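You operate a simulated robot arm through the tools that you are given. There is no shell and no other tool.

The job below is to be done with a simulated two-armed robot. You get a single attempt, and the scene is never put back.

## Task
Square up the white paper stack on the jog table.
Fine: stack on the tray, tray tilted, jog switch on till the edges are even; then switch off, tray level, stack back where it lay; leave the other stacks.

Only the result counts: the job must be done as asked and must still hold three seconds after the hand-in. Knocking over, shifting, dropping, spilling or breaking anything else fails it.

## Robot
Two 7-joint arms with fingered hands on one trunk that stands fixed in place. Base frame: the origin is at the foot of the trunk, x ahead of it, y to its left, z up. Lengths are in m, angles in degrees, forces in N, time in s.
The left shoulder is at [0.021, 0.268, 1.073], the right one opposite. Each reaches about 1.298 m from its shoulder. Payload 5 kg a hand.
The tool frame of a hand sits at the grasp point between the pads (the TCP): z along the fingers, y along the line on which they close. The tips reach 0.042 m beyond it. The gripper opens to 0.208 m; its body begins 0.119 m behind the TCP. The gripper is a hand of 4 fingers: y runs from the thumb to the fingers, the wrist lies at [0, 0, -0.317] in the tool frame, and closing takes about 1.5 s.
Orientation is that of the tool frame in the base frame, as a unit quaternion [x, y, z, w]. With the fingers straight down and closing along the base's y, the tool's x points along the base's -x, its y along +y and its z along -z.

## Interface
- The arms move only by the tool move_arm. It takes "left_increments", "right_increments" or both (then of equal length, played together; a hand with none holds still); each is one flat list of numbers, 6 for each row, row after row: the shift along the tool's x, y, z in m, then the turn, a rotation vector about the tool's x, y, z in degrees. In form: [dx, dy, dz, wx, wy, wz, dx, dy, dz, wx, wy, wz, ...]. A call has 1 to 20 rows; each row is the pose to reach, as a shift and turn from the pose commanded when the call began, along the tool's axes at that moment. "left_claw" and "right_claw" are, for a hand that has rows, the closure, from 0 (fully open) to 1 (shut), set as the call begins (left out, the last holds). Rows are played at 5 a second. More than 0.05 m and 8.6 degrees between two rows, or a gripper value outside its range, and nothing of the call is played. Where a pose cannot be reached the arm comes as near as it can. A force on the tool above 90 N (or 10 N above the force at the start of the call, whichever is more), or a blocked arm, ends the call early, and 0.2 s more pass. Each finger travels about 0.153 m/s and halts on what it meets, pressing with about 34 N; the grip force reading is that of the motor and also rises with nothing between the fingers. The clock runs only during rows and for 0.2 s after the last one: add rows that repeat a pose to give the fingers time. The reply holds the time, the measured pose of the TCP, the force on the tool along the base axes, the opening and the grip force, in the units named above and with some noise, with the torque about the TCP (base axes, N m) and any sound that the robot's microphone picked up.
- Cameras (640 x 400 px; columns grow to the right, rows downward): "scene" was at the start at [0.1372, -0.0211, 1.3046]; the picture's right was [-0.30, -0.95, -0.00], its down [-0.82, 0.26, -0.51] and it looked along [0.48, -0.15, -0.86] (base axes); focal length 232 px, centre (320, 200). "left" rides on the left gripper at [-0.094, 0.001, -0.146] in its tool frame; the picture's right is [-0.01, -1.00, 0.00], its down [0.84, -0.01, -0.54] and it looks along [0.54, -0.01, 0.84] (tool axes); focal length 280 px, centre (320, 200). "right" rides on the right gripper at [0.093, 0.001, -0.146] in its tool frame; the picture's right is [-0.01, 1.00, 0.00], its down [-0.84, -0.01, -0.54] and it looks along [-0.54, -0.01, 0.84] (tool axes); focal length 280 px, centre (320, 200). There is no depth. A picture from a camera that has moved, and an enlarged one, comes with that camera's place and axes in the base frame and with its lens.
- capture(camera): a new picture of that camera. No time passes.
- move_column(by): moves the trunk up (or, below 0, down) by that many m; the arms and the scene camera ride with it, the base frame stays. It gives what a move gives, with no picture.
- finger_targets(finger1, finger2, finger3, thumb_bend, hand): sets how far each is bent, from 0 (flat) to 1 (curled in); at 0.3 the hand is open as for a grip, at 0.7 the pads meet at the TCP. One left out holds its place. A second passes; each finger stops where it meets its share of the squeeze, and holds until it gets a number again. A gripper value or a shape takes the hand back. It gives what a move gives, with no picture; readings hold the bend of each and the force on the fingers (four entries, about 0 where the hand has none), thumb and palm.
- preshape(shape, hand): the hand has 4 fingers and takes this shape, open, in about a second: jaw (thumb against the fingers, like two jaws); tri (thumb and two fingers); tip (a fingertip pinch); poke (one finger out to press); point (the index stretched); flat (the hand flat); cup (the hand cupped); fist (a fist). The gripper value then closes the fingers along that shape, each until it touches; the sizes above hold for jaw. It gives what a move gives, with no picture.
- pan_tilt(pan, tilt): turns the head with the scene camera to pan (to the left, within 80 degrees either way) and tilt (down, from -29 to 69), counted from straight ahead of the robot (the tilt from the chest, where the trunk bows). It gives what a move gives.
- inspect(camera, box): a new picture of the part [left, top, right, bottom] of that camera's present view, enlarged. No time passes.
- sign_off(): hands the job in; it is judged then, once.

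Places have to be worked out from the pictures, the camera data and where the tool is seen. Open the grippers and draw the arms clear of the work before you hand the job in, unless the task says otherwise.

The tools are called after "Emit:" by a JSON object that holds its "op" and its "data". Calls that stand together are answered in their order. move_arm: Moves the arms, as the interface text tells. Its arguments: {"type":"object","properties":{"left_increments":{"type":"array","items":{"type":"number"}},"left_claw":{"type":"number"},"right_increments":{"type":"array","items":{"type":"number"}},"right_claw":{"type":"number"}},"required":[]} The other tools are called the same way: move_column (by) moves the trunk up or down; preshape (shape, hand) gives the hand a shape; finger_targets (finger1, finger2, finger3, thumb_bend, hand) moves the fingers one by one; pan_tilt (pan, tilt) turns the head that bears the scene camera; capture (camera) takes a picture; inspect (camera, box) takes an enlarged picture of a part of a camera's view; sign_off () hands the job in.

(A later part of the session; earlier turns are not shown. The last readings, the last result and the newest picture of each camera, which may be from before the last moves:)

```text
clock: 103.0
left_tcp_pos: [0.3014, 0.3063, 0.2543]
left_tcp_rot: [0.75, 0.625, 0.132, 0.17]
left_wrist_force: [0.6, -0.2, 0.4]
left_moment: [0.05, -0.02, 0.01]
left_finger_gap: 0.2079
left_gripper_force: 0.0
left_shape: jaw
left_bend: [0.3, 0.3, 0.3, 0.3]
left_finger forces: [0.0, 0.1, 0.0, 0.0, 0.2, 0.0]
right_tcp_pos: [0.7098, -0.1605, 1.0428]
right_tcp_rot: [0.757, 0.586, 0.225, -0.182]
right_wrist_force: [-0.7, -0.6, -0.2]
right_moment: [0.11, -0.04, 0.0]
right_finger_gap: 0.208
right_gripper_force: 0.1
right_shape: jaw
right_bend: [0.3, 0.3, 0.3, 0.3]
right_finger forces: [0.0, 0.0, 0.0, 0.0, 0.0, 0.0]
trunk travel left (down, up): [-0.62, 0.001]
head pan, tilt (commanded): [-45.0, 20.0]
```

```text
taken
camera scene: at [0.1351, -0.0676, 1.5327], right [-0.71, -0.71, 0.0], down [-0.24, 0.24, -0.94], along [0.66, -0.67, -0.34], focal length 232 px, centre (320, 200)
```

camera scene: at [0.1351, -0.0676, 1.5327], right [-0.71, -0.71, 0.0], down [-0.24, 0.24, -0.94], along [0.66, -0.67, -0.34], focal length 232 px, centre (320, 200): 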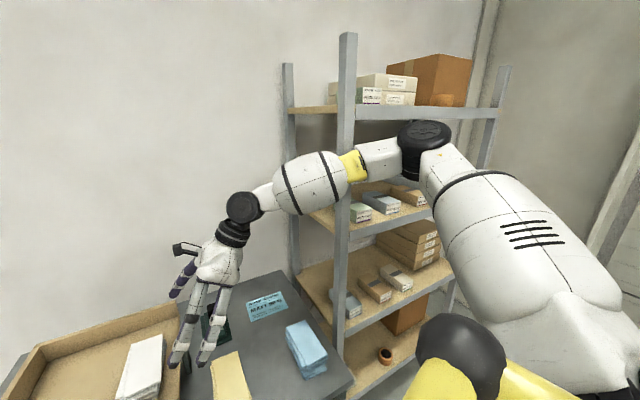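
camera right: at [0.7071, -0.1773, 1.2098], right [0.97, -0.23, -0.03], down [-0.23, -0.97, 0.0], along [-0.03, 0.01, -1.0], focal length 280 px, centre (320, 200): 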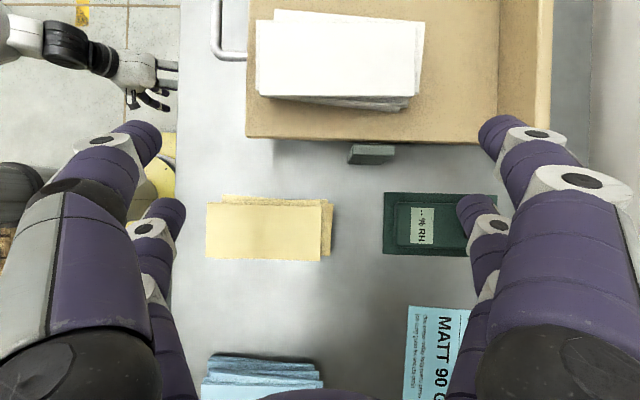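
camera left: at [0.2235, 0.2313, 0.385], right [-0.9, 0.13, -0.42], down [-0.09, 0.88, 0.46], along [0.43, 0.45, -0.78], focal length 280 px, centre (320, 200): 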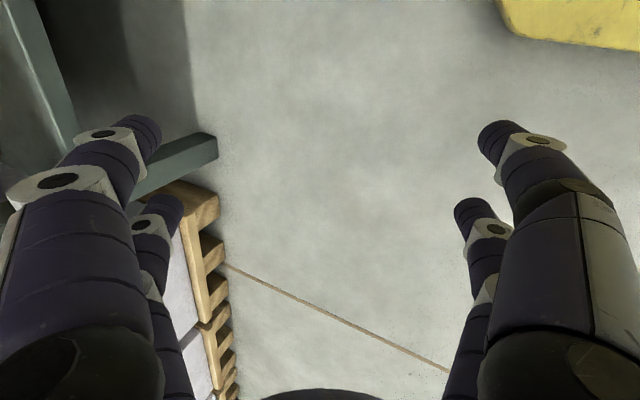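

Pressure is gone and the shelf looks unchanged. I move the right hand toward the robot first, then slightly right, well clear of the post and the tray.

Emit:
{"op": "move_arm", "data": {"right_increments": [0, -0.035, 0, 0, 0, 0, 0, -0.07, 0, 0, 0, 0, -0.014, -0.1, -0.009, 0, 0, 0, -0.028, -0.12, -0.018, 0, 0, 0, -0.042, -0.13, -0.027, 0, 0, 0, -0.042, -0.13, -0.027, 0, 0, 0]}}

Emit:
{"op": "capture", "data": {"camera": "right"}}

Emit:
{"op": "capture", "data": {"camera": "scene"}}

```text
clock: 104.4
left_tcp_pos: [0.3013, 0.3077, 0.2539]
left_tcp_rot: [0.749, 0.626, 0.131, 0.17]
left_wrist_force: [0.2, 0.2, 0.3]
left_moment: [0.0, -0.01, 0.01]
left_finger_gap: 0.208
left_gripper_force: 0.0
left_shape: jaw
left_bend: [0.3, 0.3, 0.3, 0.3]
left_finger forces: [0.0, 0.0, 0.0, 0.0, 0.0, 0.0]
right_tcp_pos: [0.5705, -0.1749, 1.0427]
right_tcp_rot: [0.756, 0.588, 0.224, -0.183]
right_wrist_force: [-0.7, 0.2, -0.1]
right_moment: [0.03, -0.03, -0.01]
right_finger_gap: 0.2081
right_gripper_force: 0.1
right_shape: jaw
right_bend: [0.3, 0.3, 0.3, 0.3]
right_finger forces: [0.1, 0.0, 0.0, 0.1, 0.1, 0.1]
trunk travel left (down, up): [-0.62, 0.001]
head pan, tilt (commanded): [-45.0, 20.0]
```

```text
taken
camera right: at [0.5741, -0.1786, 1.2158], right [0.97, -0.25, -0.02], down [-0.25, -0.97, -0.02], along [-0.02, 0.02, -1.0], focal length 280 px, centre (320, 200)
```

right: 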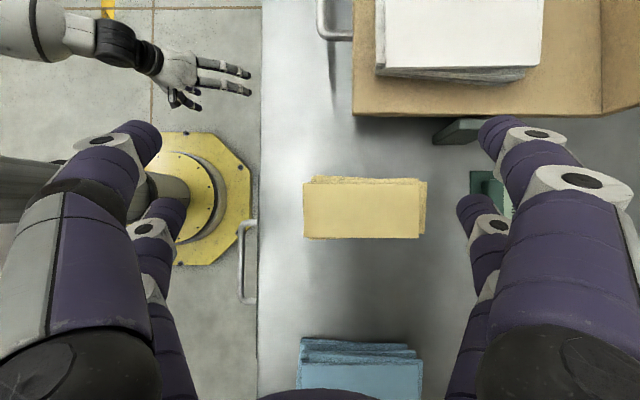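

```text
taken
camera scene: at [0.1353, -0.0665, 1.5326], right [-0.71, -0.71, 0.0], down [-0.24, 0.24, -0.94], along [0.66, -0.66, -0.34], focal length 232 px, centre (320, 200)
```

scene: 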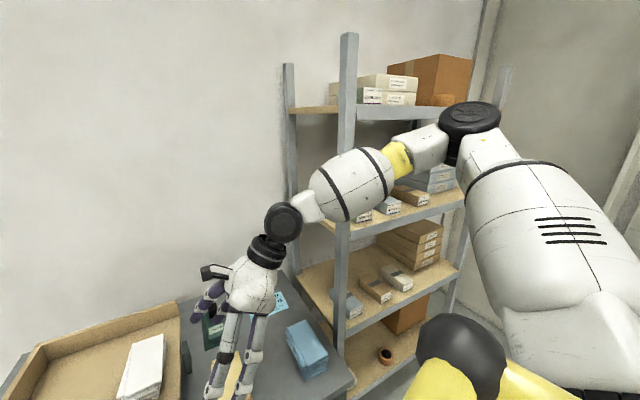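

The right hand is parked clear. Now I bring the left hand up in front of the table, turning it to point horizontally forward with thumb below and fingers above, for the tray handle (bar at z about 0.885, table-left 0.18–0.32).

Emit:
{"op": "move_arm", "data": {"left_increments": [0.0067, 0.0252, -0.0351, -4.06, -0.22, 0.21, 0.0135, 0.0504, -0.0702, -8.13, -0.44, 0.42, 0.0202, 0.0756, -0.1052, -12.19, -0.66, 0.62, 0.027, 0.1008, -0.1403, -16.25, -0.88, 0.83, 0.0337, 0.126, -0.1754, -20.31, -1.1, 1.04, 0.0405, 0.1512, -0.2105, -24.38, -1.32, 1.25, 0.0472, 0.1764, -0.2455, -28.44, -1.54, 1.46, 0.054, 0.2016, -0.2806, -32.5, -1.76, 1.67, 0.0607, 0.2267, -0.3157, -36.56, -1.99, 1.87, 0.0674, 0.2519, -0.3508, -40.63, -2.21, 2.08, 0.0742, 0.2771, -0.3858, -44.69, -2.43, 2.29, 0.0809, 0.3023, -0.4209, -48.75, -2.65, 2.5, 0.0877, 0.3275, -0.456, -52.81, -2.87, 2.71, 0.0944, 0.3527, -0.4911, -56.88, -3.09, 2.91, 0.1012, 0.3779, -0.5261, -60.94, -3.31, 3.12, 0.1079, 0.4031, -0.5612, -65, -3.53, 3.33]}}

Emit:
{"op": "pan_tilt", "data": {"pan": 15, "tilt": 50}}

Emit:
{"op": "capture", "data": {"camera": "scene"}}

Emit:
{"op": "capture", "data": {"camera": "left"}}

```text
clock: 107.8
left_tcp_pos: [0.4559, 0.4077, 0.9157]
left_tcp_rot: [0.56, 0.43, 0.43, 0.562]
left_wrist_force: [-0.3, -0.3, 0.0]
left_moment: [0.02, 0.04, 0.02]
left_finger_gap: 0.2079
left_gripper_force: 0.0
left_shape: jaw
left_bend: [0.3, 0.3, 0.3, 0.3]
left_finger forces: [0.0, 0.1, 0.1, 0.0, 0.0, 0.0]
left hand out of reach, approached as far as the arm can: row 15, 16
right_tcp_pos: [0.5712, -0.1738, 1.0421]
right_tcp_rot: [0.755, 0.588, 0.224, -0.183]
right_wrist_force: [-0.5, -0.9, -0.2]
right_moment: [-0.02, 0.01, -0.04]
right_finger_gap: 0.2079
right_gripper_force: 0.1
right_shape: jaw
right_bend: [0.3, 0.3, 0.3, 0.3]
right_finger forces: [0.0, 0.0, 0.0, 0.1, 0.1, 0.0]
trunk travel left (down, up): [-0.62, 0.001]
head pan, tilt (commanded): [-45.0, 20.0]
```

```text
clock: 109.1
left_tcp_pos: [0.4555, 0.4065, 0.9141]
left_tcp_rot: [0.561, 0.43, 0.43, 0.562]
left_wrist_force: [-0.3, -0.6, 0.3]
left_moment: [-0.01, -0.03, 0.02]
left_finger_gap: 0.2079
left_gripper_force: 0.0
left_shape: jaw
left_bend: [0.3, 0.3, 0.3, 0.3]
left_finger forces: [0.0, 0.1, 0.0, 0.1, 0.0, 0.0]
right_tcp_pos: [0.5711, -0.1742, 1.0425]
right_tcp_rot: [0.756, 0.588, 0.224, -0.182]
right_wrist_force: [0.0, -0.3, -0.1]
right_moment: [-0.02, 0.03, -0.02]
right_finger_gap: 0.2081
right_gripper_force: 0.0
right_shape: jaw
right_bend: [0.3, 0.3, 0.3, 0.3]
right_finger forces: [0.0, 0.0, 0.1, 0.0, 0.0, 0.1]
trunk travel left (down, up): [-0.62, 0.001]
head pan, tilt (commanded): [15.0, 50.0]
```

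```text
taken
camera scene: at [0.1444, 0.0195, 1.4869], right [0.26, -0.97, 0.0], down [-0.74, -0.2, -0.64], along [0.62, 0.17, -0.77], focal length 232 px, centre (320, 200)
```

scene: 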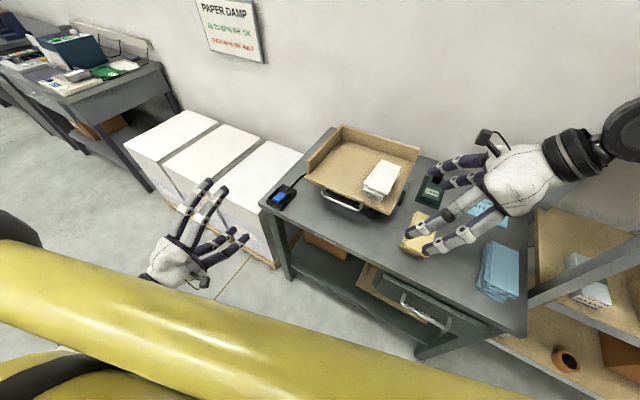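

```text
taken
camera left: at [0.2899, 0.3524, 0.9163], right [0.0, -0.02, -1.0], down [-0.3, 0.95, -0.01], along [0.95, 0.3, -0.01], focal length 280 px, centre (320, 200)
```

left: 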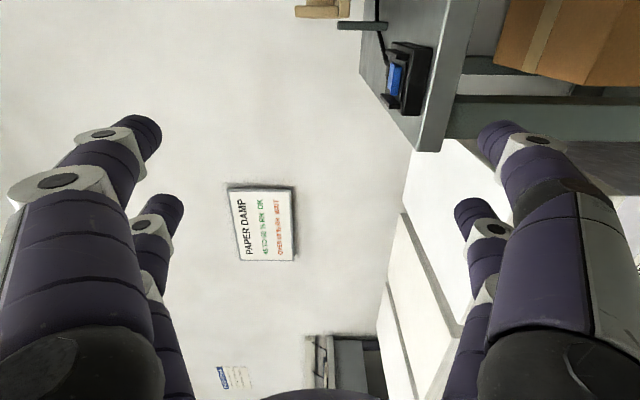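

The left hand points horizontally forward now. I zoom in on the handle and the switch from the head camera to plan the grip.

Emit:
{"op": "inspect", "data": {"camera": "scene", "box": [255, 120, 435, 230]}}

Emit:
{"op": "inspect", "data": {"camera": "scene", "box": [260, 170, 310, 215]}}

Emit:
{"op": "inspect", "data": {"camera": "left", "box": [330, 0, 480, 140]}}

```text
3.56 times, centred on (345, 175) of scene
camera zoom: at [0.1444, 0.0195, 1.4869], right [0.26, -0.97, 0.0], down [-0.74, -0.2, -0.64], along [0.62, 0.17, -0.77], focal length 824 px, centre (231, 289)
```

zoom: 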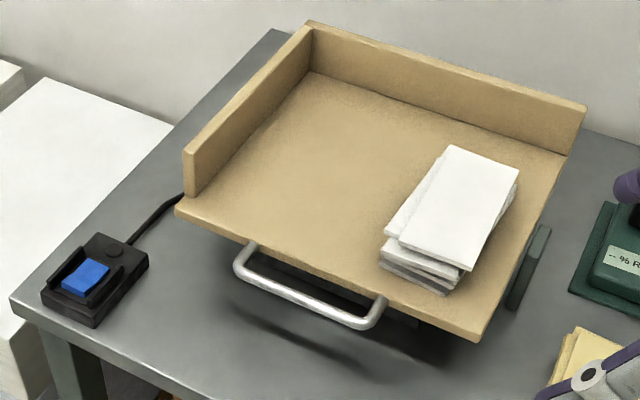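

```text
8.89 times, centred on (285, 192) of scene
camera zoom: at [0.1444, 0.0195, 1.4869], right [0.26, -0.97, 0.0], down [-0.74, -0.2, -0.64], along [0.62, 0.17, -0.77], focal length 2059 px, centre (631, 267)
```

zoom: 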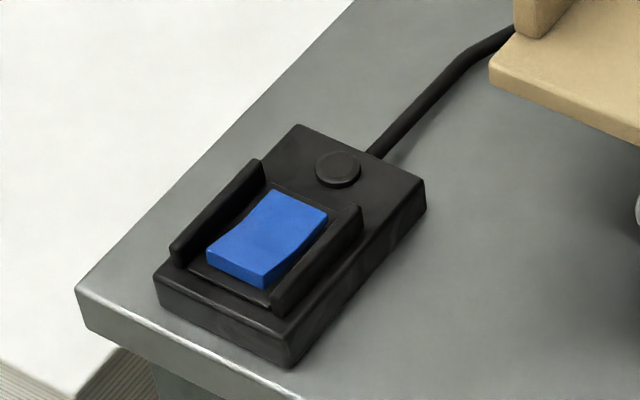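

```text
2.86 times, centred on (405, 70) of left
camera zoom: at [0.2899, 0.3524, 0.9163], right [0.0, -0.02, -1.0], down [-0.3, 0.95, -0.01], along [0.95, 0.3, -0.01], focal length 801 px, centre (77, 571)
```

zoom: 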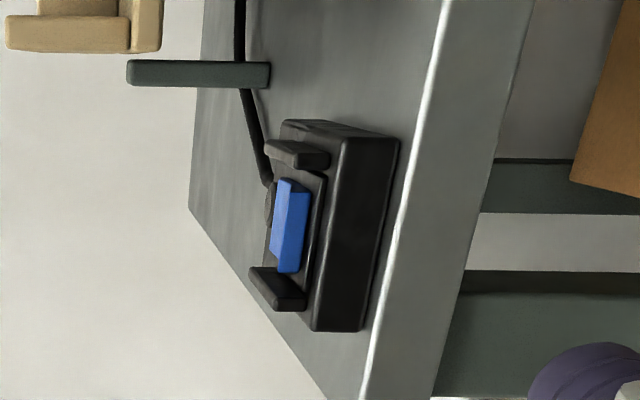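

The rocker's near end is raised (press that to switch on), and the stack rests fine on the tray. I turn the left hand to come from the front-left, pitched down 25° and half closed, and stop just short of the handle.

Emit:
{"op": "move_arm", "data": {"left_increments": [-0.0287, 0.0043, 0.0223, 3.46, -4.92, 1.09, -0.0574, 0.0086, 0.0445, 6.92, -9.84, 2.18, -0.0861, 0.0129, 0.0668, 10.38, -14.76, 3.27, -0.1149, 0.0171, 0.089, 13.84, -19.69, 4.37, -0.1436, 0.0214, 0.1113, 17.3, -24.61, 5.46, -0.1723, 0.0257, 0.1335, 20.76, -29.53, 6.55, -0.201, 0.03, 0.1558, 24.22, -34.45, 7.64, -0.201, 0.03, 0.1558, 24.22, -34.45, 7.64], "left_claw": 0.5}}

Emit:
{"op": "capture", "data": {"camera": "left"}}

Emit:
{"op": "inspect", "data": {"camera": "scene", "box": [230, 110, 430, 240]}}

```text
clock: 110.9
left_tcp_pos: [0.5542, 0.1703, 0.9458]
left_tcp_rot: [0.793, 0.288, 0.182, 0.505]
left_wrist_force: [0.4, 0.3, 0.4]
left_moment: [0.11, 0.07, 0.0]
left_finger_gap: 0.1038
left_gripper_force: 0.0
left_shape: jaw
left_bend: [0.73, 0.73, 0.73, 0.7]
left_finger forces: [0.0, 0.0, 0.1, 0.0, 0.1, 0.0]
left hand out of reach, approached as far as the arm can: row 1, 2, 3, 4, 5, 6
right_tcp_pos: [0.5718, -0.1743, 1.0419]
right_tcp_rot: [0.756, 0.588, 0.224, -0.183]
right_wrist_force: [-1.3, 0.4, -0.3]
right_moment: [0.04, -0.13, -0.08]
right_finger_gap: 0.2079
right_gripper_force: 0.0
right_shape: jaw
right_bend: [0.3, 0.3, 0.3, 0.3]
right_finger forces: [0.1, 0.1, 0.0, 0.0, 0.0, 0.0]
trunk travel left (down, up): [-0.62, 0.001]
head pan, tilt (commanded): [15.0, 50.0]
```

```text
taken
camera left: at [0.3975, 0.2095, 1.0103], right [-0.28, 0.32, -0.91], down [0.33, 0.92, 0.22], along [0.9, -0.24, -0.37], focal length 280 px, centre (320, 200)
```

left: 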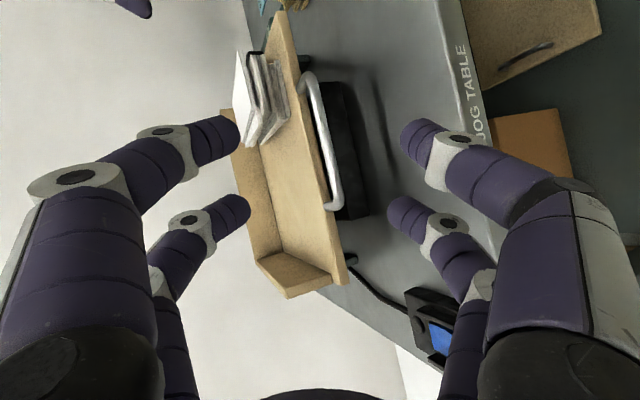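

```text
3.08 times, centred on (330, 175) of scene
camera zoom: at [0.1432, 0.0193, 1.487], right [0.26, -0.97, 0.0], down [-0.74, -0.2, -0.64], along [0.62, 0.17, -0.77], focal length 713 px, centre (289, 277)
```

zoom: 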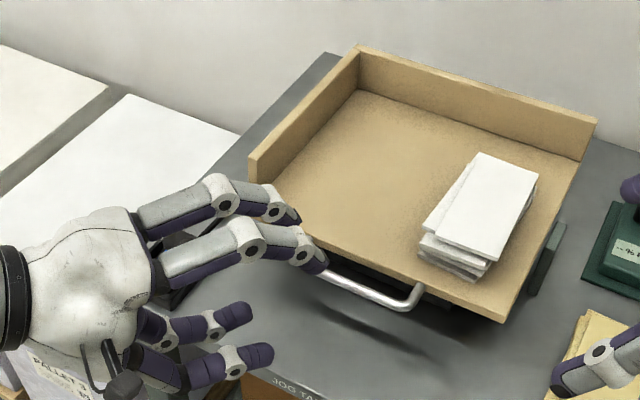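

The bar lies centrally between the digits, 13.5 cm ahead. I advance along the hand's axis, turning slightly straighter, until the bar is between the fingertips.

Emit:
{"op": "move_arm", "data": {"left_increments": [0.0014, -0.0008, 0.0291, 0, 3.4, -1.58, 0.0029, -0.0017, 0.0582, 0, 6.8, -3.17, 0.0043, -0.0026, 0.0873, 0, 10.2, -4.75, 0.0057, -0.0034, 0.1164, 0, 13.6, -6.34, 0.0057, -0.0034, 0.1164, 0, 13.6, -6.34]}}

Emit:
{"op": "capture", "data": {"camera": "left"}}

Emit:
{"op": "inspect", "data": {"camera": "scene", "box": [230, 110, 430, 240]}}

```text
clock: 112.1
left_tcp_pos: [0.6267, 0.0943, 0.8949]
left_tcp_rot: [0.748, 0.39, 0.248, 0.476]
left_wrist_force: [-0.3, -0.1, 0.6]
left_moment: [0.04, -0.01, -0.03]
left_finger_gap: 0.1036
left_gripper_force: 0.1
left_shape: jaw
left_bend: [0.73, 0.73, 0.73, 0.7]
left_finger forces: [0.0, 0.0, 0.0, 0.0, 0.1, 0.0]
right_tcp_pos: [0.5711, -0.1742, 1.0427]
right_tcp_rot: [0.755, 0.588, 0.224, -0.183]
right_wrist_force: [-0.1, 0.1, 0.0]
right_moment: [-0.07, 0.0, -0.01]
right_finger_gap: 0.2081
right_gripper_force: 0.1
right_shape: jaw
right_bend: [0.3, 0.3, 0.3, 0.3]
right_finger forces: [0.0, 0.1, 0.0, 0.0, 0.1, 0.0]
trunk travel left (down, up): [-0.62, 0.001]
head pan, tilt (commanded): [15.0, 50.0]
```

```text
taken
camera left: at [0.4651, 0.0917, 0.9584], right [-0.36, 0.23, -0.91], down [0.08, 0.97, 0.22], along [0.93, 0.0, -0.37], focal length 280 px, centre (320, 200)
```

left: 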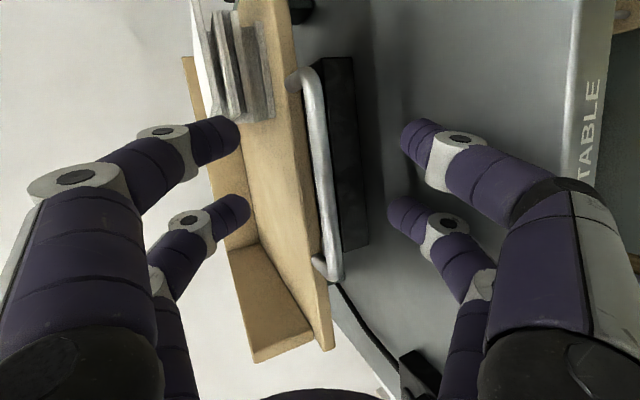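

```text
3.08 times, centred on (330, 175) of scene
camera zoom: at [0.1441, 0.0197, 1.487], right [0.26, -0.97, 0.0], down [-0.74, -0.2, -0.64], along [0.62, 0.17, -0.77], focal length 713 px, centre (289, 277)
```

zoom: 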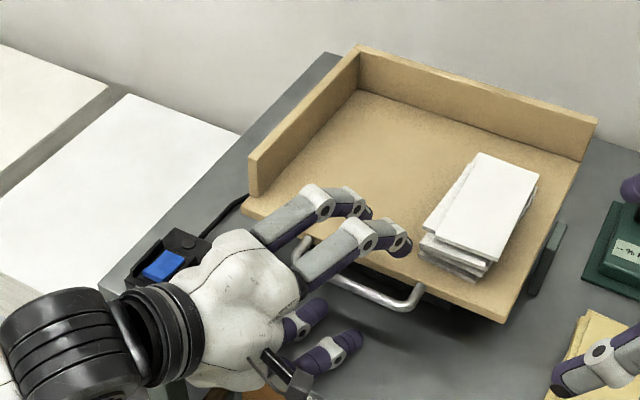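

The bar is between the digits exactly as planned. I close gently in stages.

Emit:
{"op": "move_arm", "data": {"left_increments": [0, 0, 0, 0, 0, 0, 0, 0, 0, 0, 0, 0, 0, 0, 0, 0, 0, 0], "left_claw": 0.75}}

Emit:
{"op": "capture", "data": {"camera": "left"}}

Emit:
{"op": "inspect", "data": {"camera": "scene", "box": [230, 110, 430, 240]}}

```text
clock: 112.9
left_tcp_pos: [0.6273, 0.0942, 0.8959]
left_tcp_rot: [0.749, 0.389, 0.246, 0.477]
left_wrist_force: [-0.8, -0.6, -0.6]
left_moment: [0.04, 0.01, -0.01]
left_finger_gap: 0.0525
left_gripper_force: 0.1
left_shape: jaw
left_bend: [0.73, 0.73, 0.73, 0.7]
left_finger forces: [0.0, 0.1, 0.0, 0.1, 0.1, 0.0]
right_tcp_pos: [0.5713, -0.1748, 1.0416]
right_tcp_rot: [0.755, 0.588, 0.225, -0.183]
right_wrist_force: [0.2, -0.1, 0.2]
right_moment: [0.02, 0.0, -0.03]
right_finger_gap: 0.2081
right_gripper_force: 0.1
right_shape: jaw
right_bend: [0.3, 0.3, 0.3, 0.3]
right_finger forces: [0.1, 0.1, 0.0, 0.1, 0.0, 0.0]
trunk travel left (down, up): [-0.62, 0.001]
head pan, tilt (commanded): [15.0, 50.0]
```

```text
taken
camera left: at [0.4651, 0.0918, 0.9583], right [-0.36, 0.23, -0.91], down [0.08, 0.97, 0.22], along [0.93, 0.0, -0.37], focal length 280 px, centre (320, 200)
```

left: 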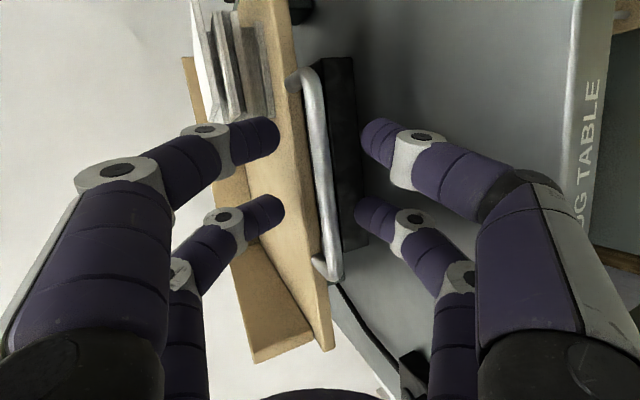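

```text
3.08 times, centred on (330, 175) of scene
camera zoom: at [0.1444, 0.0195, 1.4869], right [0.26, -0.97, 0.0], down [-0.74, -0.2, -0.64], along [0.62, 0.17, -0.77], focal length 713 px, centre (289, 277)
```

zoom: 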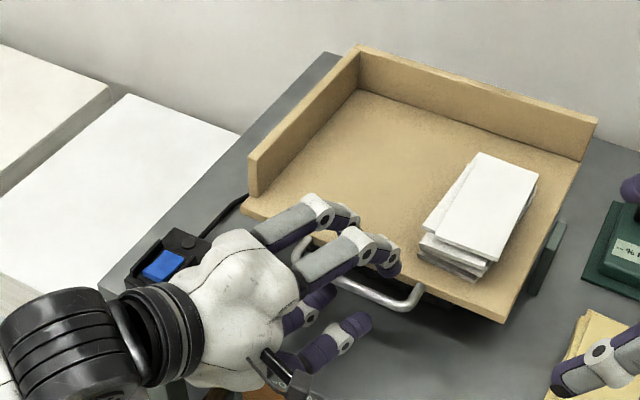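

Closing further onto the bar.

Emit:
{"op": "move_arm", "data": {"left_increments": [0, 0, 0, 0, 0, 0, 0, 0, 0, 0, 0, 0, 0, 0, 0, 0, 0, 0], "left_claw": 0.9}}

Emit:
{"op": "capture", "data": {"camera": "left"}}

```text
clock: 113.7
left_tcp_pos: [0.6278, 0.0939, 0.8951]
left_tcp_rot: [0.749, 0.389, 0.247, 0.477]
left_wrist_force: [0.3, -0.6, 0.1]
left_moment: [0.03, 0.0, 0.0]
left_finger_gap: 0.0214
left_gripper_force: 0.0
left_shape: jaw
left_bend: [0.72, 0.72, 0.72, 0.7]
left_finger forces: [0.1, 0.0, 0.1, 0.2, 0.0, 0.0]
right_tcp_pos: [0.5711, -0.174, 1.0424]
right_tcp_rot: [0.756, 0.588, 0.223, -0.183]
right_wrist_force: [-0.1, -0.7, -0.8]
right_moment: [-0.01, -0.02, -0.01]
right_finger_gap: 0.2082
right_gripper_force: 0.0
right_shape: jaw
right_bend: [0.3, 0.3, 0.3, 0.3]
right_finger forces: [0.0, 0.1, 0.0, 0.0, 0.0, 0.1]
trunk travel left (down, up): [-0.62, 0.001]
head pan, tilt (commanded): [15.0, 50.0]
```

```text
taken
camera left: at [0.4651, 0.0918, 0.9583], right [-0.36, 0.23, -0.91], down [0.08, 0.97, 0.22], along [0.93, 0.0, -0.37], focal length 280 px, centre (320, 200)
```

left: 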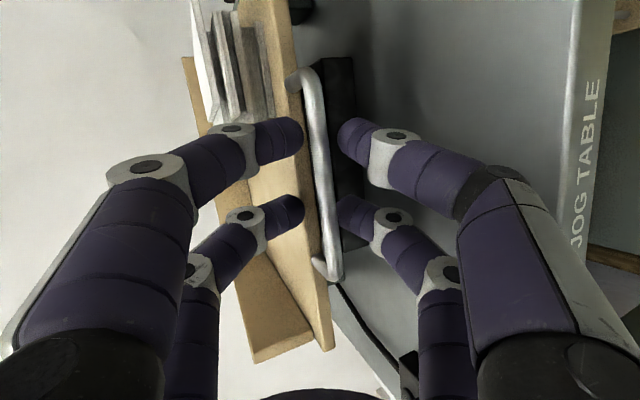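

Nearly touching on both sides. I close fully on the bar.

Emit:
{"op": "move_arm", "data": {"left_increments": [0, 0, 0, 0, 0, 0, 0, 0, 0, 0, 0, 0, 0, 0, 0, 0, 0, 0], "left_claw": 1.0}}

Emit:
{"op": "capture", "data": {"camera": "left"}}

```text
clock: 114.5
left_tcp_pos: [0.6274, 0.095, 0.8961]
left_tcp_rot: [0.748, 0.388, 0.247, 0.478]
left_wrist_force: [7.1, -3.9, 9.0]
left_moment: [-0.85, -1.43, 0.16]
left_finger_gap: 0.0033
left_gripper_force: 33.6
left_shape: jaw
left_bend: [0.71, 0.71, 0.7, 0.7]
left_finger forces: [31.9, 40.5, 29.4, 0.1, 29.8, 0.0]
right_tcp_pos: [0.5702, -0.1746, 1.0429]
right_tcp_rot: [0.755, 0.588, 0.223, -0.183]
right_wrist_force: [-0.7, 0.0, -0.1]
right_moment: [0.0, -0.03, -0.01]
right_finger_gap: 0.2077
right_gripper_force: 0.2
right_shape: jaw
right_bend: [0.3, 0.3, 0.3, 0.3]
right_finger forces: [0.1, 0.0, 0.1, 0.0, 0.0, 0.0]
trunk travel left (down, up): [-0.62, 0.001]
head pan, tilt (commanded): [15.0, 50.0]
```

```text
taken
camera left: at [0.4654, 0.0917, 0.9596], right [-0.35, 0.23, -0.91], down [0.08, 0.97, 0.21], along [0.93, 0.0, -0.36], focal length 280 px, centre (320, 200)
```

left: 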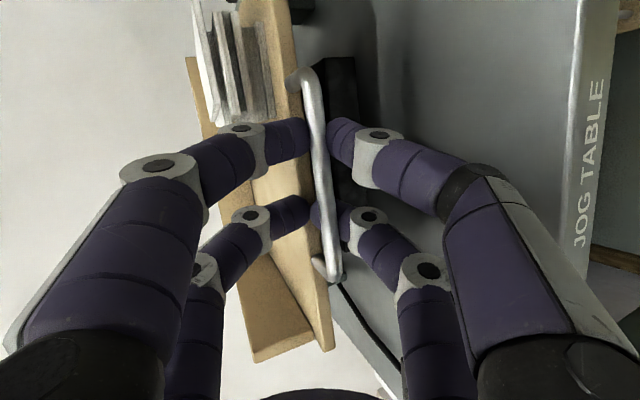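

The bar is gripped (about 30 N per digit). I lift it 1 cm as a test and look at how the tray reacts.

Emit:
{"op": "move_arm", "data": {"left_increments": [0, 0.0045, -0.0021, 0, 0, 0, 0, 0.0091, -0.0042, 0, 0, 0, 0, 0.0091, -0.0042, 0, 0, 0]}}

Emit:
{"op": "inspect", "data": {"camera": "scene", "box": [230, 110, 430, 240]}}

Emit:
{"op": "capture", "data": {"camera": "left"}}

```text
clock: 115.3
left_tcp_pos: [0.6275, 0.0951, 0.9039]
left_tcp_rot: [0.749, 0.39, 0.247, 0.476]
left_wrist_force: [22.8, -13.4, -0.9]
left_moment: [-1.02, -0.82, 0.01]
left_finger_gap: 0.0023
left_gripper_force: 33.8
left_shape: jaw
left_bend: [0.71, 0.71, 0.7, 0.7]
left_finger forces: [35.4, 27.7, 30.9, 0.0, 28.8, 0.0]
right_tcp_pos: [0.5722, -0.1751, 1.0412]
right_tcp_rot: [0.756, 0.587, 0.224, -0.183]
right_wrist_force: [0.1, -0.6, -0.5]
right_moment: [-0.04, 0.02, 0.01]
right_finger_gap: 0.2082
right_gripper_force: 0.1
right_shape: jaw
right_bend: [0.3, 0.3, 0.3, 0.3]
right_finger forces: [0.0, 0.1, 0.0, 0.0, 0.1, 0.1]
trunk travel left (down, up): [-0.62, 0.001]
head pan, tilt (commanded): [15.0, 50.0]
```

```text
3.08 times, centred on (330, 175) of scene
camera zoom: at [0.1457, 0.0187, 1.4868], right [0.26, -0.97, 0.0], down [-0.74, -0.2, -0.64], along [0.62, 0.17, -0.77], focal length 713 px, centre (289, 277)
```

zoom: 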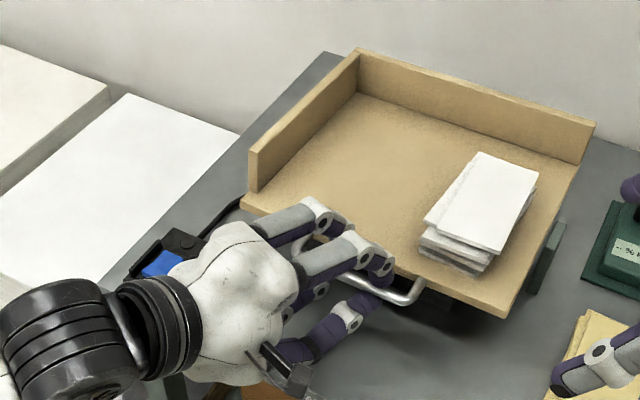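

```text
taken
camera left: at [0.4661, 0.0917, 0.9674], right [-0.36, 0.23, -0.9], down [0.08, 0.97, 0.22], along [0.93, 0.0, -0.37], focal length 280 px, centre (320, 200)
```

left: 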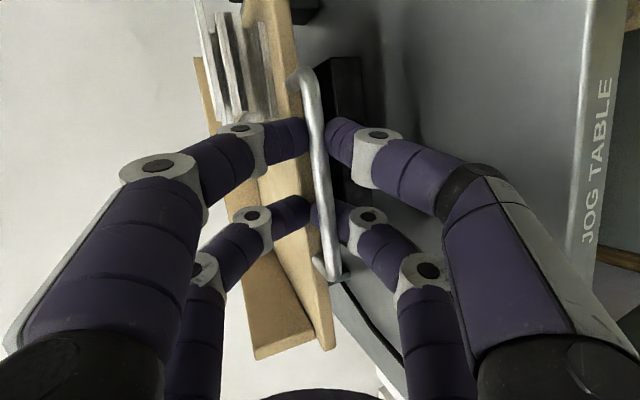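

The tray tilts, front up, about its mid pivots; the forward pull (26 N) says the bar's path leans slightly inward. I continue up, following that arc.

Emit:
{"op": "move_arm", "data": {"left_increments": [0.0009, 0.0055, 0, 0, 0, 0, 0.0017, 0.0111, 0, 0, 0, 0, 0.0024, 0.0164, -0.0004, 0, 0, 0, 0.0031, 0.0217, -0.0008, 0, 0, 0, 0.0031, 0.0217, -0.0008, 0, 0, 0]}}

Emit:
{"op": "inspect", "data": {"camera": "scene", "box": [230, 110, 430, 240]}}

```text
clock: 116.5
left_tcp_pos: [0.634, 0.0926, 0.9241]
left_tcp_rot: [0.748, 0.39, 0.247, 0.477]
left_wrist_force: [-24.7, 10.3, 4.2]
left_moment: [-0.46, 0.4, -0.02]
left_finger_gap: 0.0027
left_gripper_force: 33.4
left_shape: jaw
left_bend: [0.71, 0.72, 0.7, 0.71]
left_finger forces: [37.2, 0.1, 0.0, 0.1, 33.8, 0.0]
right_tcp_pos: [0.5699, -0.1744, 1.0425]
right_tcp_rot: [0.755, 0.588, 0.225, -0.182]
right_wrist_force: [1.1, -0.2, -0.7]
right_moment: [-0.03, 0.01, 0.03]
right_finger_gap: 0.2079
right_gripper_force: 0.0
right_shape: jaw
right_bend: [0.3, 0.3, 0.3, 0.3]
right_finger forces: [0.1, 0.0, 0.0, 0.0, 0.1, 0.0]
trunk travel left (down, up): [-0.62, 0.001]
head pan, tilt (commanded): [15.0, 50.0]
```

```text
3.08 times, centred on (330, 175) of scene
camera zoom: at [0.1427, 0.0203, 1.4871], right [0.26, -0.97, 0.0], down [-0.74, -0.2, -0.64], along [0.62, 0.17, -0.77], focal length 713 px, centre (289, 277)
```

zoom: 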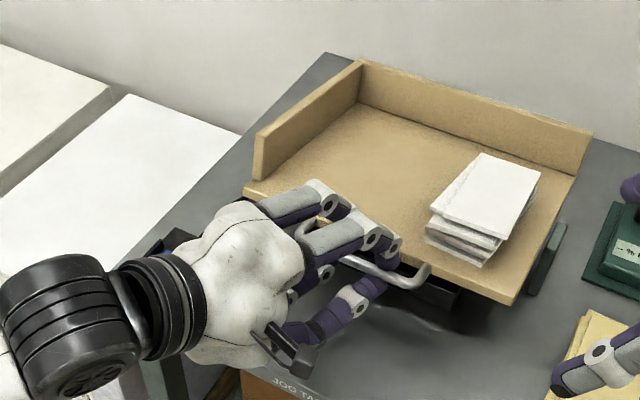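

I overshot inward a little. I correct that and raise further, watching the forces.

Emit:
{"op": "move_arm", "data": {"left_increments": [-0.0014, -0.0016, -0.0034, 0, 0, 0, -0.0009, 0.0058, -0.0053, 0, 0, 0, -0.0003, 0.0132, -0.0072, 0, 0, 0, -0.0003, 0.0132, -0.0072, 0, 0, 0]}}

Emit:
{"op": "inspect", "data": {"camera": "scene", "box": [230, 110, 430, 240]}}

Emit:
{"op": "capture", "data": {"camera": "left"}}

```text
clock: 117.5
left_tcp_pos: [0.6354, 0.0925, 0.9356]
left_tcp_rot: [0.75, 0.391, 0.246, 0.474]
left_wrist_force: [13.8, -9.9, -24.4]
left_moment: [-0.03, 0.29, 0.08]
left_finger_gap: 0.0021
left_gripper_force: 34.0
left_shape: jaw
left_bend: [0.67, 0.71, 0.7, 0.71]
left_finger forces: [30.1, 0.1, 0.1, 0.0, 34.2, 0.0]
right_tcp_pos: [0.5728, -0.1746, 1.0405]
right_tcp_rot: [0.756, 0.587, 0.224, -0.183]
right_wrist_force: [0.3, -0.9, 0.2]
right_moment: [0.02, 0.0, 0.02]
right_finger_gap: 0.208
right_gripper_force: 0.1
right_shape: jaw
right_bend: [0.3, 0.3, 0.3, 0.3]
right_finger forces: [0.1, 0.0, 0.0, 0.1, 0.0, 0.1]
trunk travel left (down, up): [-0.62, 0.001]
head pan, tilt (commanded): [15.0, 50.0]
```

```text
3.08 times, centred on (330, 175) of scene
camera zoom: at [0.1464, 0.019, 1.4865], right [0.26, -0.97, 0.0], down [-0.74, -0.2, -0.64], along [0.62, 0.17, -0.77], focal length 713 px, centre (289, 277)
```

zoom: 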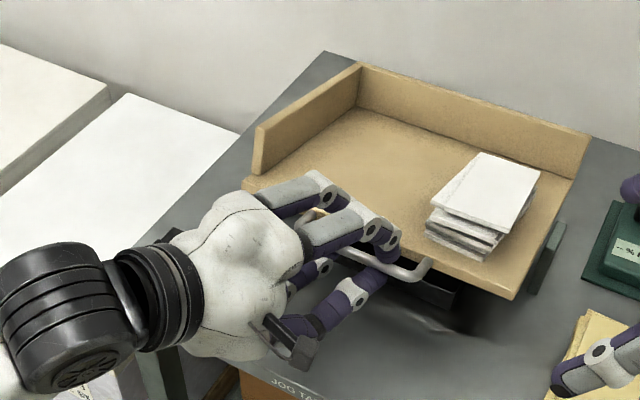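

```text
taken
camera left: at [0.4733, 0.0899, 0.9995], right [-0.36, 0.23, -0.9], down [0.08, 0.97, 0.22], along [0.93, 0.01, -0.37], focal length 280 px, centre (320, 200)
```

left: 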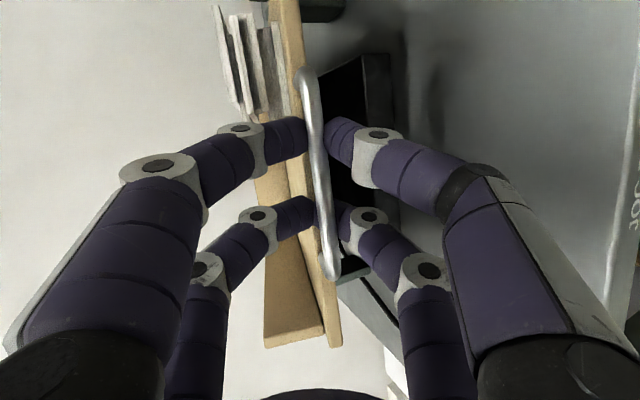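

At about 12° the lift force rises to 24 N, which looks like the tilt stop. On the way there was no weight on the hand, so the tray should stay put; I relieve the preload and open the hand a little to see.

Emit:
{"op": "move_arm", "data": {"left_increments": [0, -0.0036, 0.0017, 0, 0, 0, 0, -0.0036, 0.0017, 0, 0, 0]}}

Emit:
{"op": "move_arm", "data": {"left_increments": [0, 0, 0, 0, 0, 0, 0, 0, 0, 0, 0, 0, 0, 0, 0, 0, 0, 0], "left_claw": 0.8}}

Emit:
{"op": "capture", "data": {"camera": "left"}}

Emit:
{"op": "inspect", "data": {"camera": "scene", "box": [230, 110, 430, 240]}}

```text
clock: 118.1
left_tcp_pos: [0.6354, 0.0921, 0.9349]
left_tcp_rot: [0.748, 0.39, 0.247, 0.477]
left_wrist_force: [12.1, -3.7, -10.0]
left_moment: [-0.24, 0.12, 0.21]
left_finger_gap: 0.002
left_gripper_force: 33.7
left_shape: jaw
left_bend: [0.67, 0.71, 0.7, 0.71]
left_finger forces: [34.2, 0.0, 0.0, 0.0, 30.8, 0.0]
right_tcp_pos: [0.572, -0.1734, 1.0421]
right_tcp_rot: [0.755, 0.588, 0.224, -0.184]
right_wrist_force: [0.0, 0.1, 0.2]
right_moment: [0.0, 0.0, -0.02]
right_finger_gap: 0.208
right_gripper_force: 0.0
right_shape: jaw
right_bend: [0.3, 0.3, 0.3, 0.3]
right_finger forces: [0.0, 0.0, 0.1, 0.0, 0.0, 0.0]
trunk travel left (down, up): [-0.62, 0.001]
head pan, tilt (commanded): [15.0, 50.0]
```

```text
clock: 118.9
left_tcp_pos: [0.6336, 0.0915, 0.9351]
left_tcp_rot: [0.748, 0.389, 0.247, 0.477]
left_wrist_force: [-0.6, 0.6, 0.5]
left_moment: [0.0, 0.03, 0.02]
left_finger_gap: 0.0411
left_gripper_force: 0.0
left_shape: jaw
left_bend: [0.73, 0.73, 0.73, 0.7]
left_finger forces: [0.1, 0.1, 0.0, 0.0, 0.0, 0.0]
right_tcp_pos: [0.571, -0.1744, 1.0422]
right_tcp_rot: [0.756, 0.588, 0.224, -0.182]
right_wrist_force: [-0.7, 0.1, -0.3]
right_moment: [-0.05, -0.06, -0.02]
right_finger_gap: 0.2078
right_gripper_force: 0.1
right_shape: jaw
right_bend: [0.3, 0.3, 0.3, 0.3]
right_finger forces: [0.0, 0.0, 0.0, 0.1, 0.1, 0.0]
trunk travel left (down, up): [-0.62, 0.001]
head pan, tilt (commanded): [15.0, 50.0]
```

```text
taken
camera left: at [0.4713, 0.0897, 0.9981], right [-0.36, 0.23, -0.91], down [0.08, 0.97, 0.22], along [0.93, 0.0, -0.36], focal length 280 px, centre (320, 200)
```

left: 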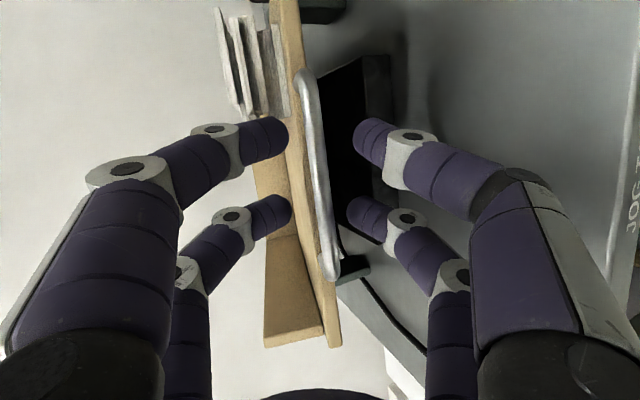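

```text
3.08 times, centred on (330, 175) of scene
camera zoom: at [0.1437, 0.0197, 1.487], right [0.26, -0.97, 0.0], down [-0.74, -0.2, -0.64], along [0.62, 0.17, -0.77], focal length 713 px, centre (289, 277)
```

zoom: 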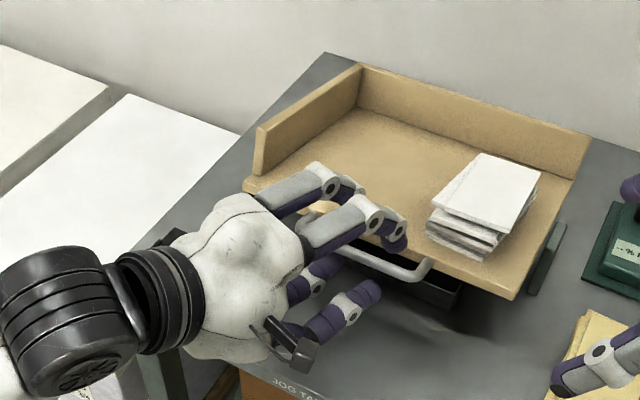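

The tray stays tilted by itself, and the stack has not slid. I open the left hand wider and withdraw straight back along its axis.

Emit:
{"op": "move_arm", "data": {"left_increments": [0, 0, 0, 0, 0, 0, 0, 0, 0, 0, 0, 0, 0, 0, -0.03, 0, 0, 0, 0, 0, -0.06, 0, 0, 0, 0, 0, -0.09, 0, 0, 0, 0, 0, -0.12, 0, 0, 0], "left_claw": 0.5}}

Emit:
{"op": "capture", "data": {"camera": "left"}}

Emit:
{"op": "inspect", "data": {"camera": "scene", "box": [230, 110, 430, 240]}}

```text
clock: 120.3
left_tcp_pos: [0.5989, 0.1502, 0.9614]
left_tcp_rot: [0.748, 0.389, 0.246, 0.478]
left_wrist_force: [0.3, 1.0, 0.2]
left_moment: [-0.02, 0.02, -0.08]
left_finger_gap: 0.1037
left_gripper_force: 0.0
left_shape: jaw
left_bend: [0.73, 0.73, 0.73, 0.7]
left_finger forces: [0.1, 0.1, 0.0, 0.0, 0.1, 0.0]
left hand out of reach, approached as far as the arm can: row 4, 5, 6
right_tcp_pos: [0.5722, -0.1737, 1.0429]
right_tcp_rot: [0.755, 0.589, 0.223, -0.183]
right_wrist_force: [-0.6, 0.3, 1.0]
right_moment: [-0.08, -0.01, -0.04]
right_finger_gap: 0.2078
right_gripper_force: 0.0
right_shape: jaw
right_bend: [0.3, 0.3, 0.3, 0.3]
right_finger forces: [0.0, 0.0, 0.0, 0.0, 0.0, 0.0]
trunk travel left (down, up): [-0.62, 0.001]
head pan, tilt (commanded): [15.0, 50.0]
```

```text
taken
camera left: at [0.4371, 0.1479, 1.0249], right [-0.36, 0.23, -0.91], down [0.08, 0.97, 0.21], along [0.93, 0.0, -0.37], focal length 280 px, centre (320, 200)
```

left: 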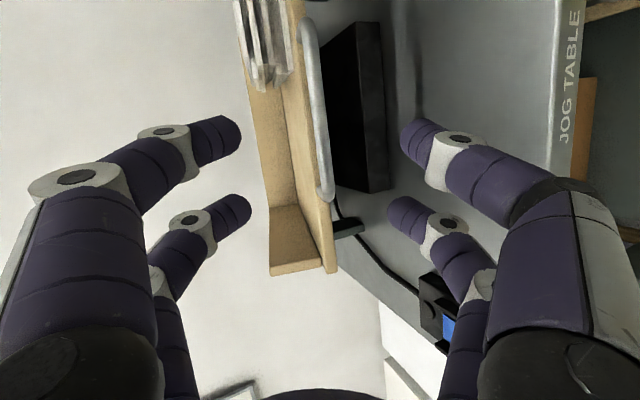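

```text
3.08 times, centred on (330, 175) of scene
camera zoom: at [0.1442, 0.0204, 1.4869], right [0.26, -0.97, 0.0], down [-0.74, -0.2, -0.64], along [0.62, 0.17, -0.77], focal length 713 px, centre (289, 277)
```

zoom: 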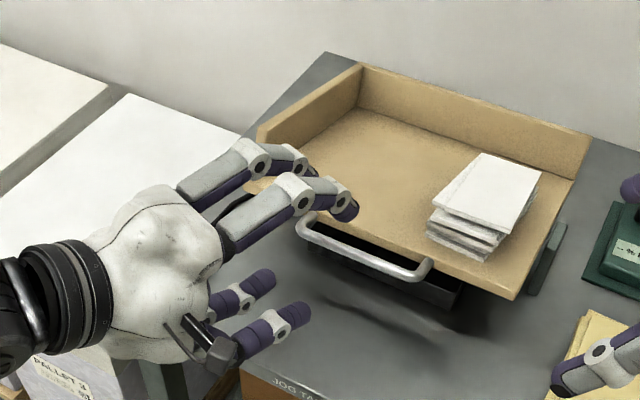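

Clear of the handle, with the tray still tilted. I raise the left hand, move it above the switch and pitch it straight down.

Emit:
{"op": "move_arm", "data": {"left_increments": [0.0141, 0.0078, -0.0145, 7.2, 0, 0, 0.0283, 0.0157, -0.029, 14.4, 0, 0, 0.0424, 0.0235, -0.0435, 21.7, 0, 0, 0.0565, 0.0313, -0.058, 28.9, 0, 0, 0.0707, 0.0392, -0.0725, 36.1, 0, 0, 0.0848, 0.047, -0.087, 43.3, 0, 0, 0.0989, 0.0548, -0.1015, 50.6, 0, 0, 0.1131, 0.0627, -0.116, 57.8, 0, 0, 0.1272, 0.0705, -0.1305, 65, 0, 0]}}

Emit:
{"op": "preshape", "data": {"shape": "poke", "hand": "left"}}

Emit:
{"op": "capture", "data": {"camera": "left"}}

Emit:
{"op": "capture", "data": {"camera": "scene"}}

```text
clock: 122.3
left_tcp_pos: [0.6014, 0.3034, 1.0811]
left_tcp_rot: [0.887, 0.462, -0.001, -0.001]
left_wrist_force: [-0.8, -0.8, -1.1]
left_moment: [0.03, -0.05, 0.02]
left_finger_gap: 0.1039
left_gripper_force: 0.0
left_shape: jaw
left_bend: [0.73, 0.73, 0.73, 0.7]
left_finger forces: [0.0, 0.0, 0.1, 0.1, 0.0, 0.0]
right_tcp_pos: [0.5724, -0.1739, 1.0425]
right_tcp_rot: [0.755, 0.588, 0.224, -0.183]
right_wrist_force: [-0.4, -1.4, 0.5]
right_moment: [0.04, -0.02, -0.01]
right_finger_gap: 0.2082
right_gripper_force: 0.0
right_shape: jaw
right_bend: [0.3, 0.3, 0.3, 0.3]
right_finger forces: [0.0, 0.1, 0.0, 0.0, 0.1, 0.0]
trunk travel left (down, up): [-0.62, 0.001]
head pan, tilt (commanded): [15.0, 50.0]
```

```text
clock: 123.2
left_tcp_pos: [0.6009, 0.3031, 1.0807]
left_tcp_rot: [0.887, 0.462, -0.001, 0.0]
left_wrist_force: [-0.3, -0.3, 0.4]
left_moment: [0.0, 0.0, 0.03]
left_finger_gap: 0.0002
left_gripper_force: 0.0
left_shape: poke
left_bend: [1.0, 1.0, 1.0, 0.33]
left_finger forces: [0.0, 0.0, 0.0, 0.0, 0.1, 0.0]
right_tcp_pos: [0.5714, -0.1744, 1.0419]
right_tcp_rot: [0.755, 0.588, 0.224, -0.183]
right_wrist_force: [-0.3, -0.1, -0.2]
right_moment: [0.01, -0.01, -0.02]
right_finger_gap: 0.2081
right_gripper_force: 0.0
right_shape: jaw
right_bend: [0.3, 0.3, 0.3, 0.3]
right_finger forces: [0.0, 0.1, 0.1, 0.0, 0.0, 0.0]
trunk travel left (down, up): [-0.62, 0.001]
head pan, tilt (commanded): [15.0, 50.0]
```

```text
taken
camera left: at [0.5485, 0.2243, 1.2272], right [-0.83, 0.56, 0.0], down [0.47, 0.7, 0.54], along [0.3, 0.44, -0.84], focal length 280 px, centre (320, 200)
```

left: 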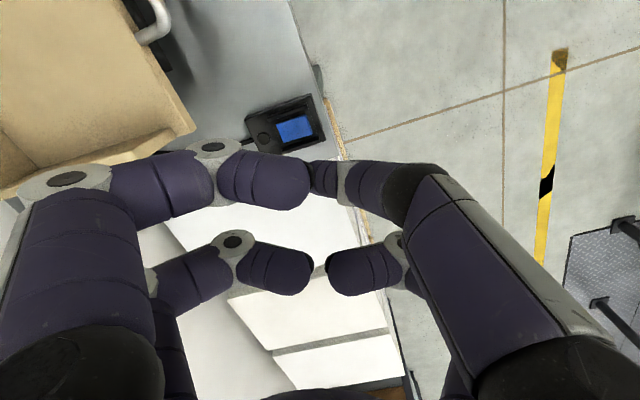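

```text
taken
camera scene: at [0.1444, 0.0196, 1.4869], right [0.26, -0.97, 0.0], down [-0.74, -0.2, -0.64], along [0.62, 0.17, -0.77], focal length 232 px, centre (320, 200)
```

scene: 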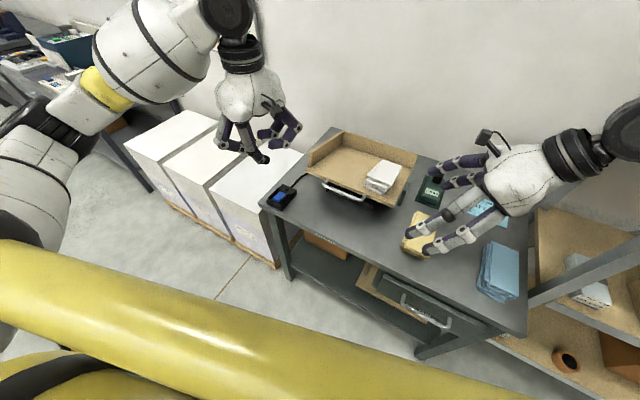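

"Poke" curls everything inward here; I try the "point" shape with the stretched index instead and look.

Emit:
{"op": "preshape", "data": {"shape": "point", "hand": "left"}}

Emit:
{"op": "capture", "data": {"camera": "left"}}

Emit:
{"op": "inspect", "data": {"camera": "scene", "box": [190, 40, 340, 220]}}

```text
clock: 124.1
left_tcp_pos: [0.6015, 0.3025, 1.08]
left_tcp_rot: [0.888, 0.461, -0.001, -0.001]
left_wrist_force: [-0.8, 0.5, 0.0]
left_moment: [0.05, -0.02, 0.01]
left_finger_gap: 0.2016
left_gripper_force: 0.2
left_shape: point
left_bend: [0.7, 1.0, 1.0, 0.32]
left_finger forces: [0.0, 0.0, 0.0, 0.1, 0.1, 0.1]
right_tcp_pos: [0.5723, -0.1747, 1.043]
right_tcp_rot: [0.756, 0.588, 0.224, -0.183]
right_wrist_force: [-0.1, -0.2, 0.8]
right_moment: [-0.01, 0.01, -0.02]
right_finger_gap: 0.2081
right_gripper_force: 0.0
right_shape: jaw
right_bend: [0.3, 0.3, 0.3, 0.3]
right_finger forces: [0.0, 0.1, 0.0, 0.1, 0.1, 0.0]
trunk travel left (down, up): [-0.62, 0.001]
head pan, tilt (commanded): [15.0, 50.0]
```

```text
taken
camera left: at [0.5485, 0.2243, 1.2272], right [-0.83, 0.56, 0.0], down [0.47, 0.7, 0.54], along [0.3, 0.44, -0.84], focal length 280 px, centre (320, 200)
```

left: 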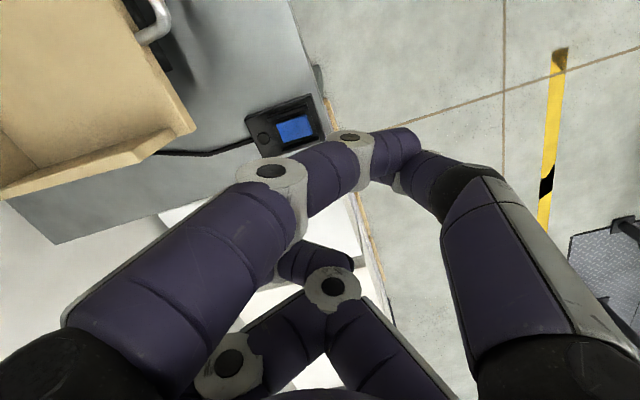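

```text
2.22 times, centred on (265, 130) of scene
camera zoom: at [0.1444, 0.0196, 1.4869], right [0.26, -0.97, 0.0], down [-0.74, -0.2, -0.64], along [0.62, 0.17, -0.77], focal length 515 px, centre (442, 356)
```

zoom: 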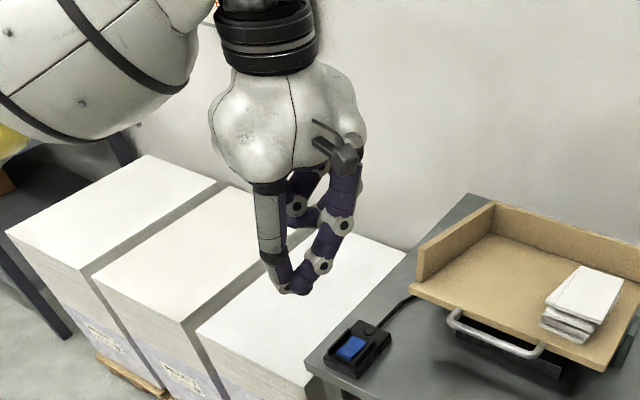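

I set the digits individually: index extended as in the open grip, the others curled in.

Emit:
{"op": "finger_targets", "data": {"hand": "left", "finger1": 0.3, "finger2": 1.0, "finger3": 1.0, "thumb_bend": 1.0}}

Emit:
{"op": "capture", "data": {"camera": "left"}}

Emit:
{"op": "inspect", "data": {"camera": "scene", "box": [190, 40, 340, 220]}}

```text
clock: 125.1
left_tcp_pos: [0.6013, 0.3039, 1.0818]
left_tcp_rot: [0.887, 0.461, 0.0, -0.001]
left_wrist_force: [0.7, -0.6, 0.4]
left_moment: [0.04, 0.03, -0.03]
left_finger_gap: 0.0809
left_gripper_force: 0.1
left_shape: fingers
left_bend: [0.3, 0.89, 1.0, 1.0]
left_finger forces: [0.1, 0.0, 0.0, 0.1, 0.0, 0.0]
right_tcp_pos: [0.5721, -0.1734, 1.0429]
right_tcp_rot: [0.755, 0.588, 0.225, -0.183]
right_wrist_force: [0.3, 0.0, -0.2]
right_moment: [0.02, 0.01, 0.0]
right_finger_gap: 0.2081
right_gripper_force: 0.1
right_shape: jaw
right_bend: [0.3, 0.3, 0.3, 0.3]
right_finger forces: [0.1, 0.0, 0.1, 0.0, 0.0, 0.0]
trunk travel left (down, up): [-0.62, 0.001]
head pan, tilt (commanded): [15.0, 50.0]
```

```text
taken
camera left: at [0.5485, 0.2243, 1.2273], right [-0.83, 0.56, 0.0], down [0.48, 0.7, 0.54], along [0.3, 0.45, -0.84], focal length 280 px, centre (320, 200)
```

left: 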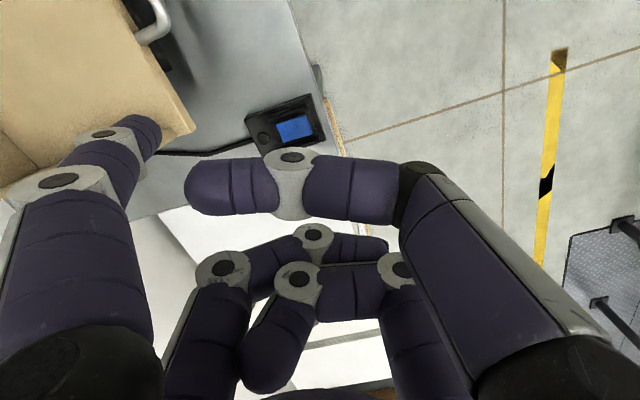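

```text
2.22 times, centred on (265, 130) of scene
camera zoom: at [0.1443, 0.0195, 1.4869], right [0.26, -0.97, 0.0], down [-0.74, -0.2, -0.64], along [0.62, 0.17, -0.77], focal length 515 px, centre (442, 356)
```

zoom: 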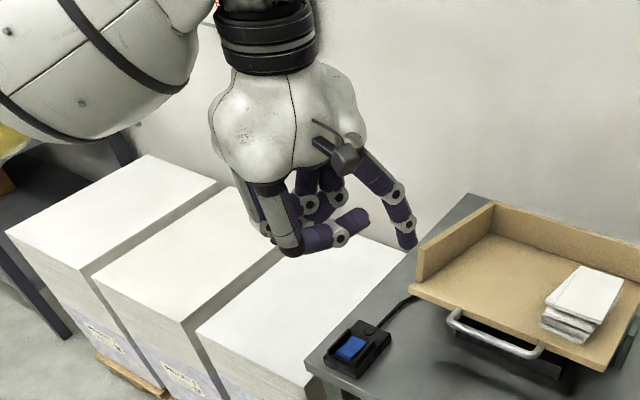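

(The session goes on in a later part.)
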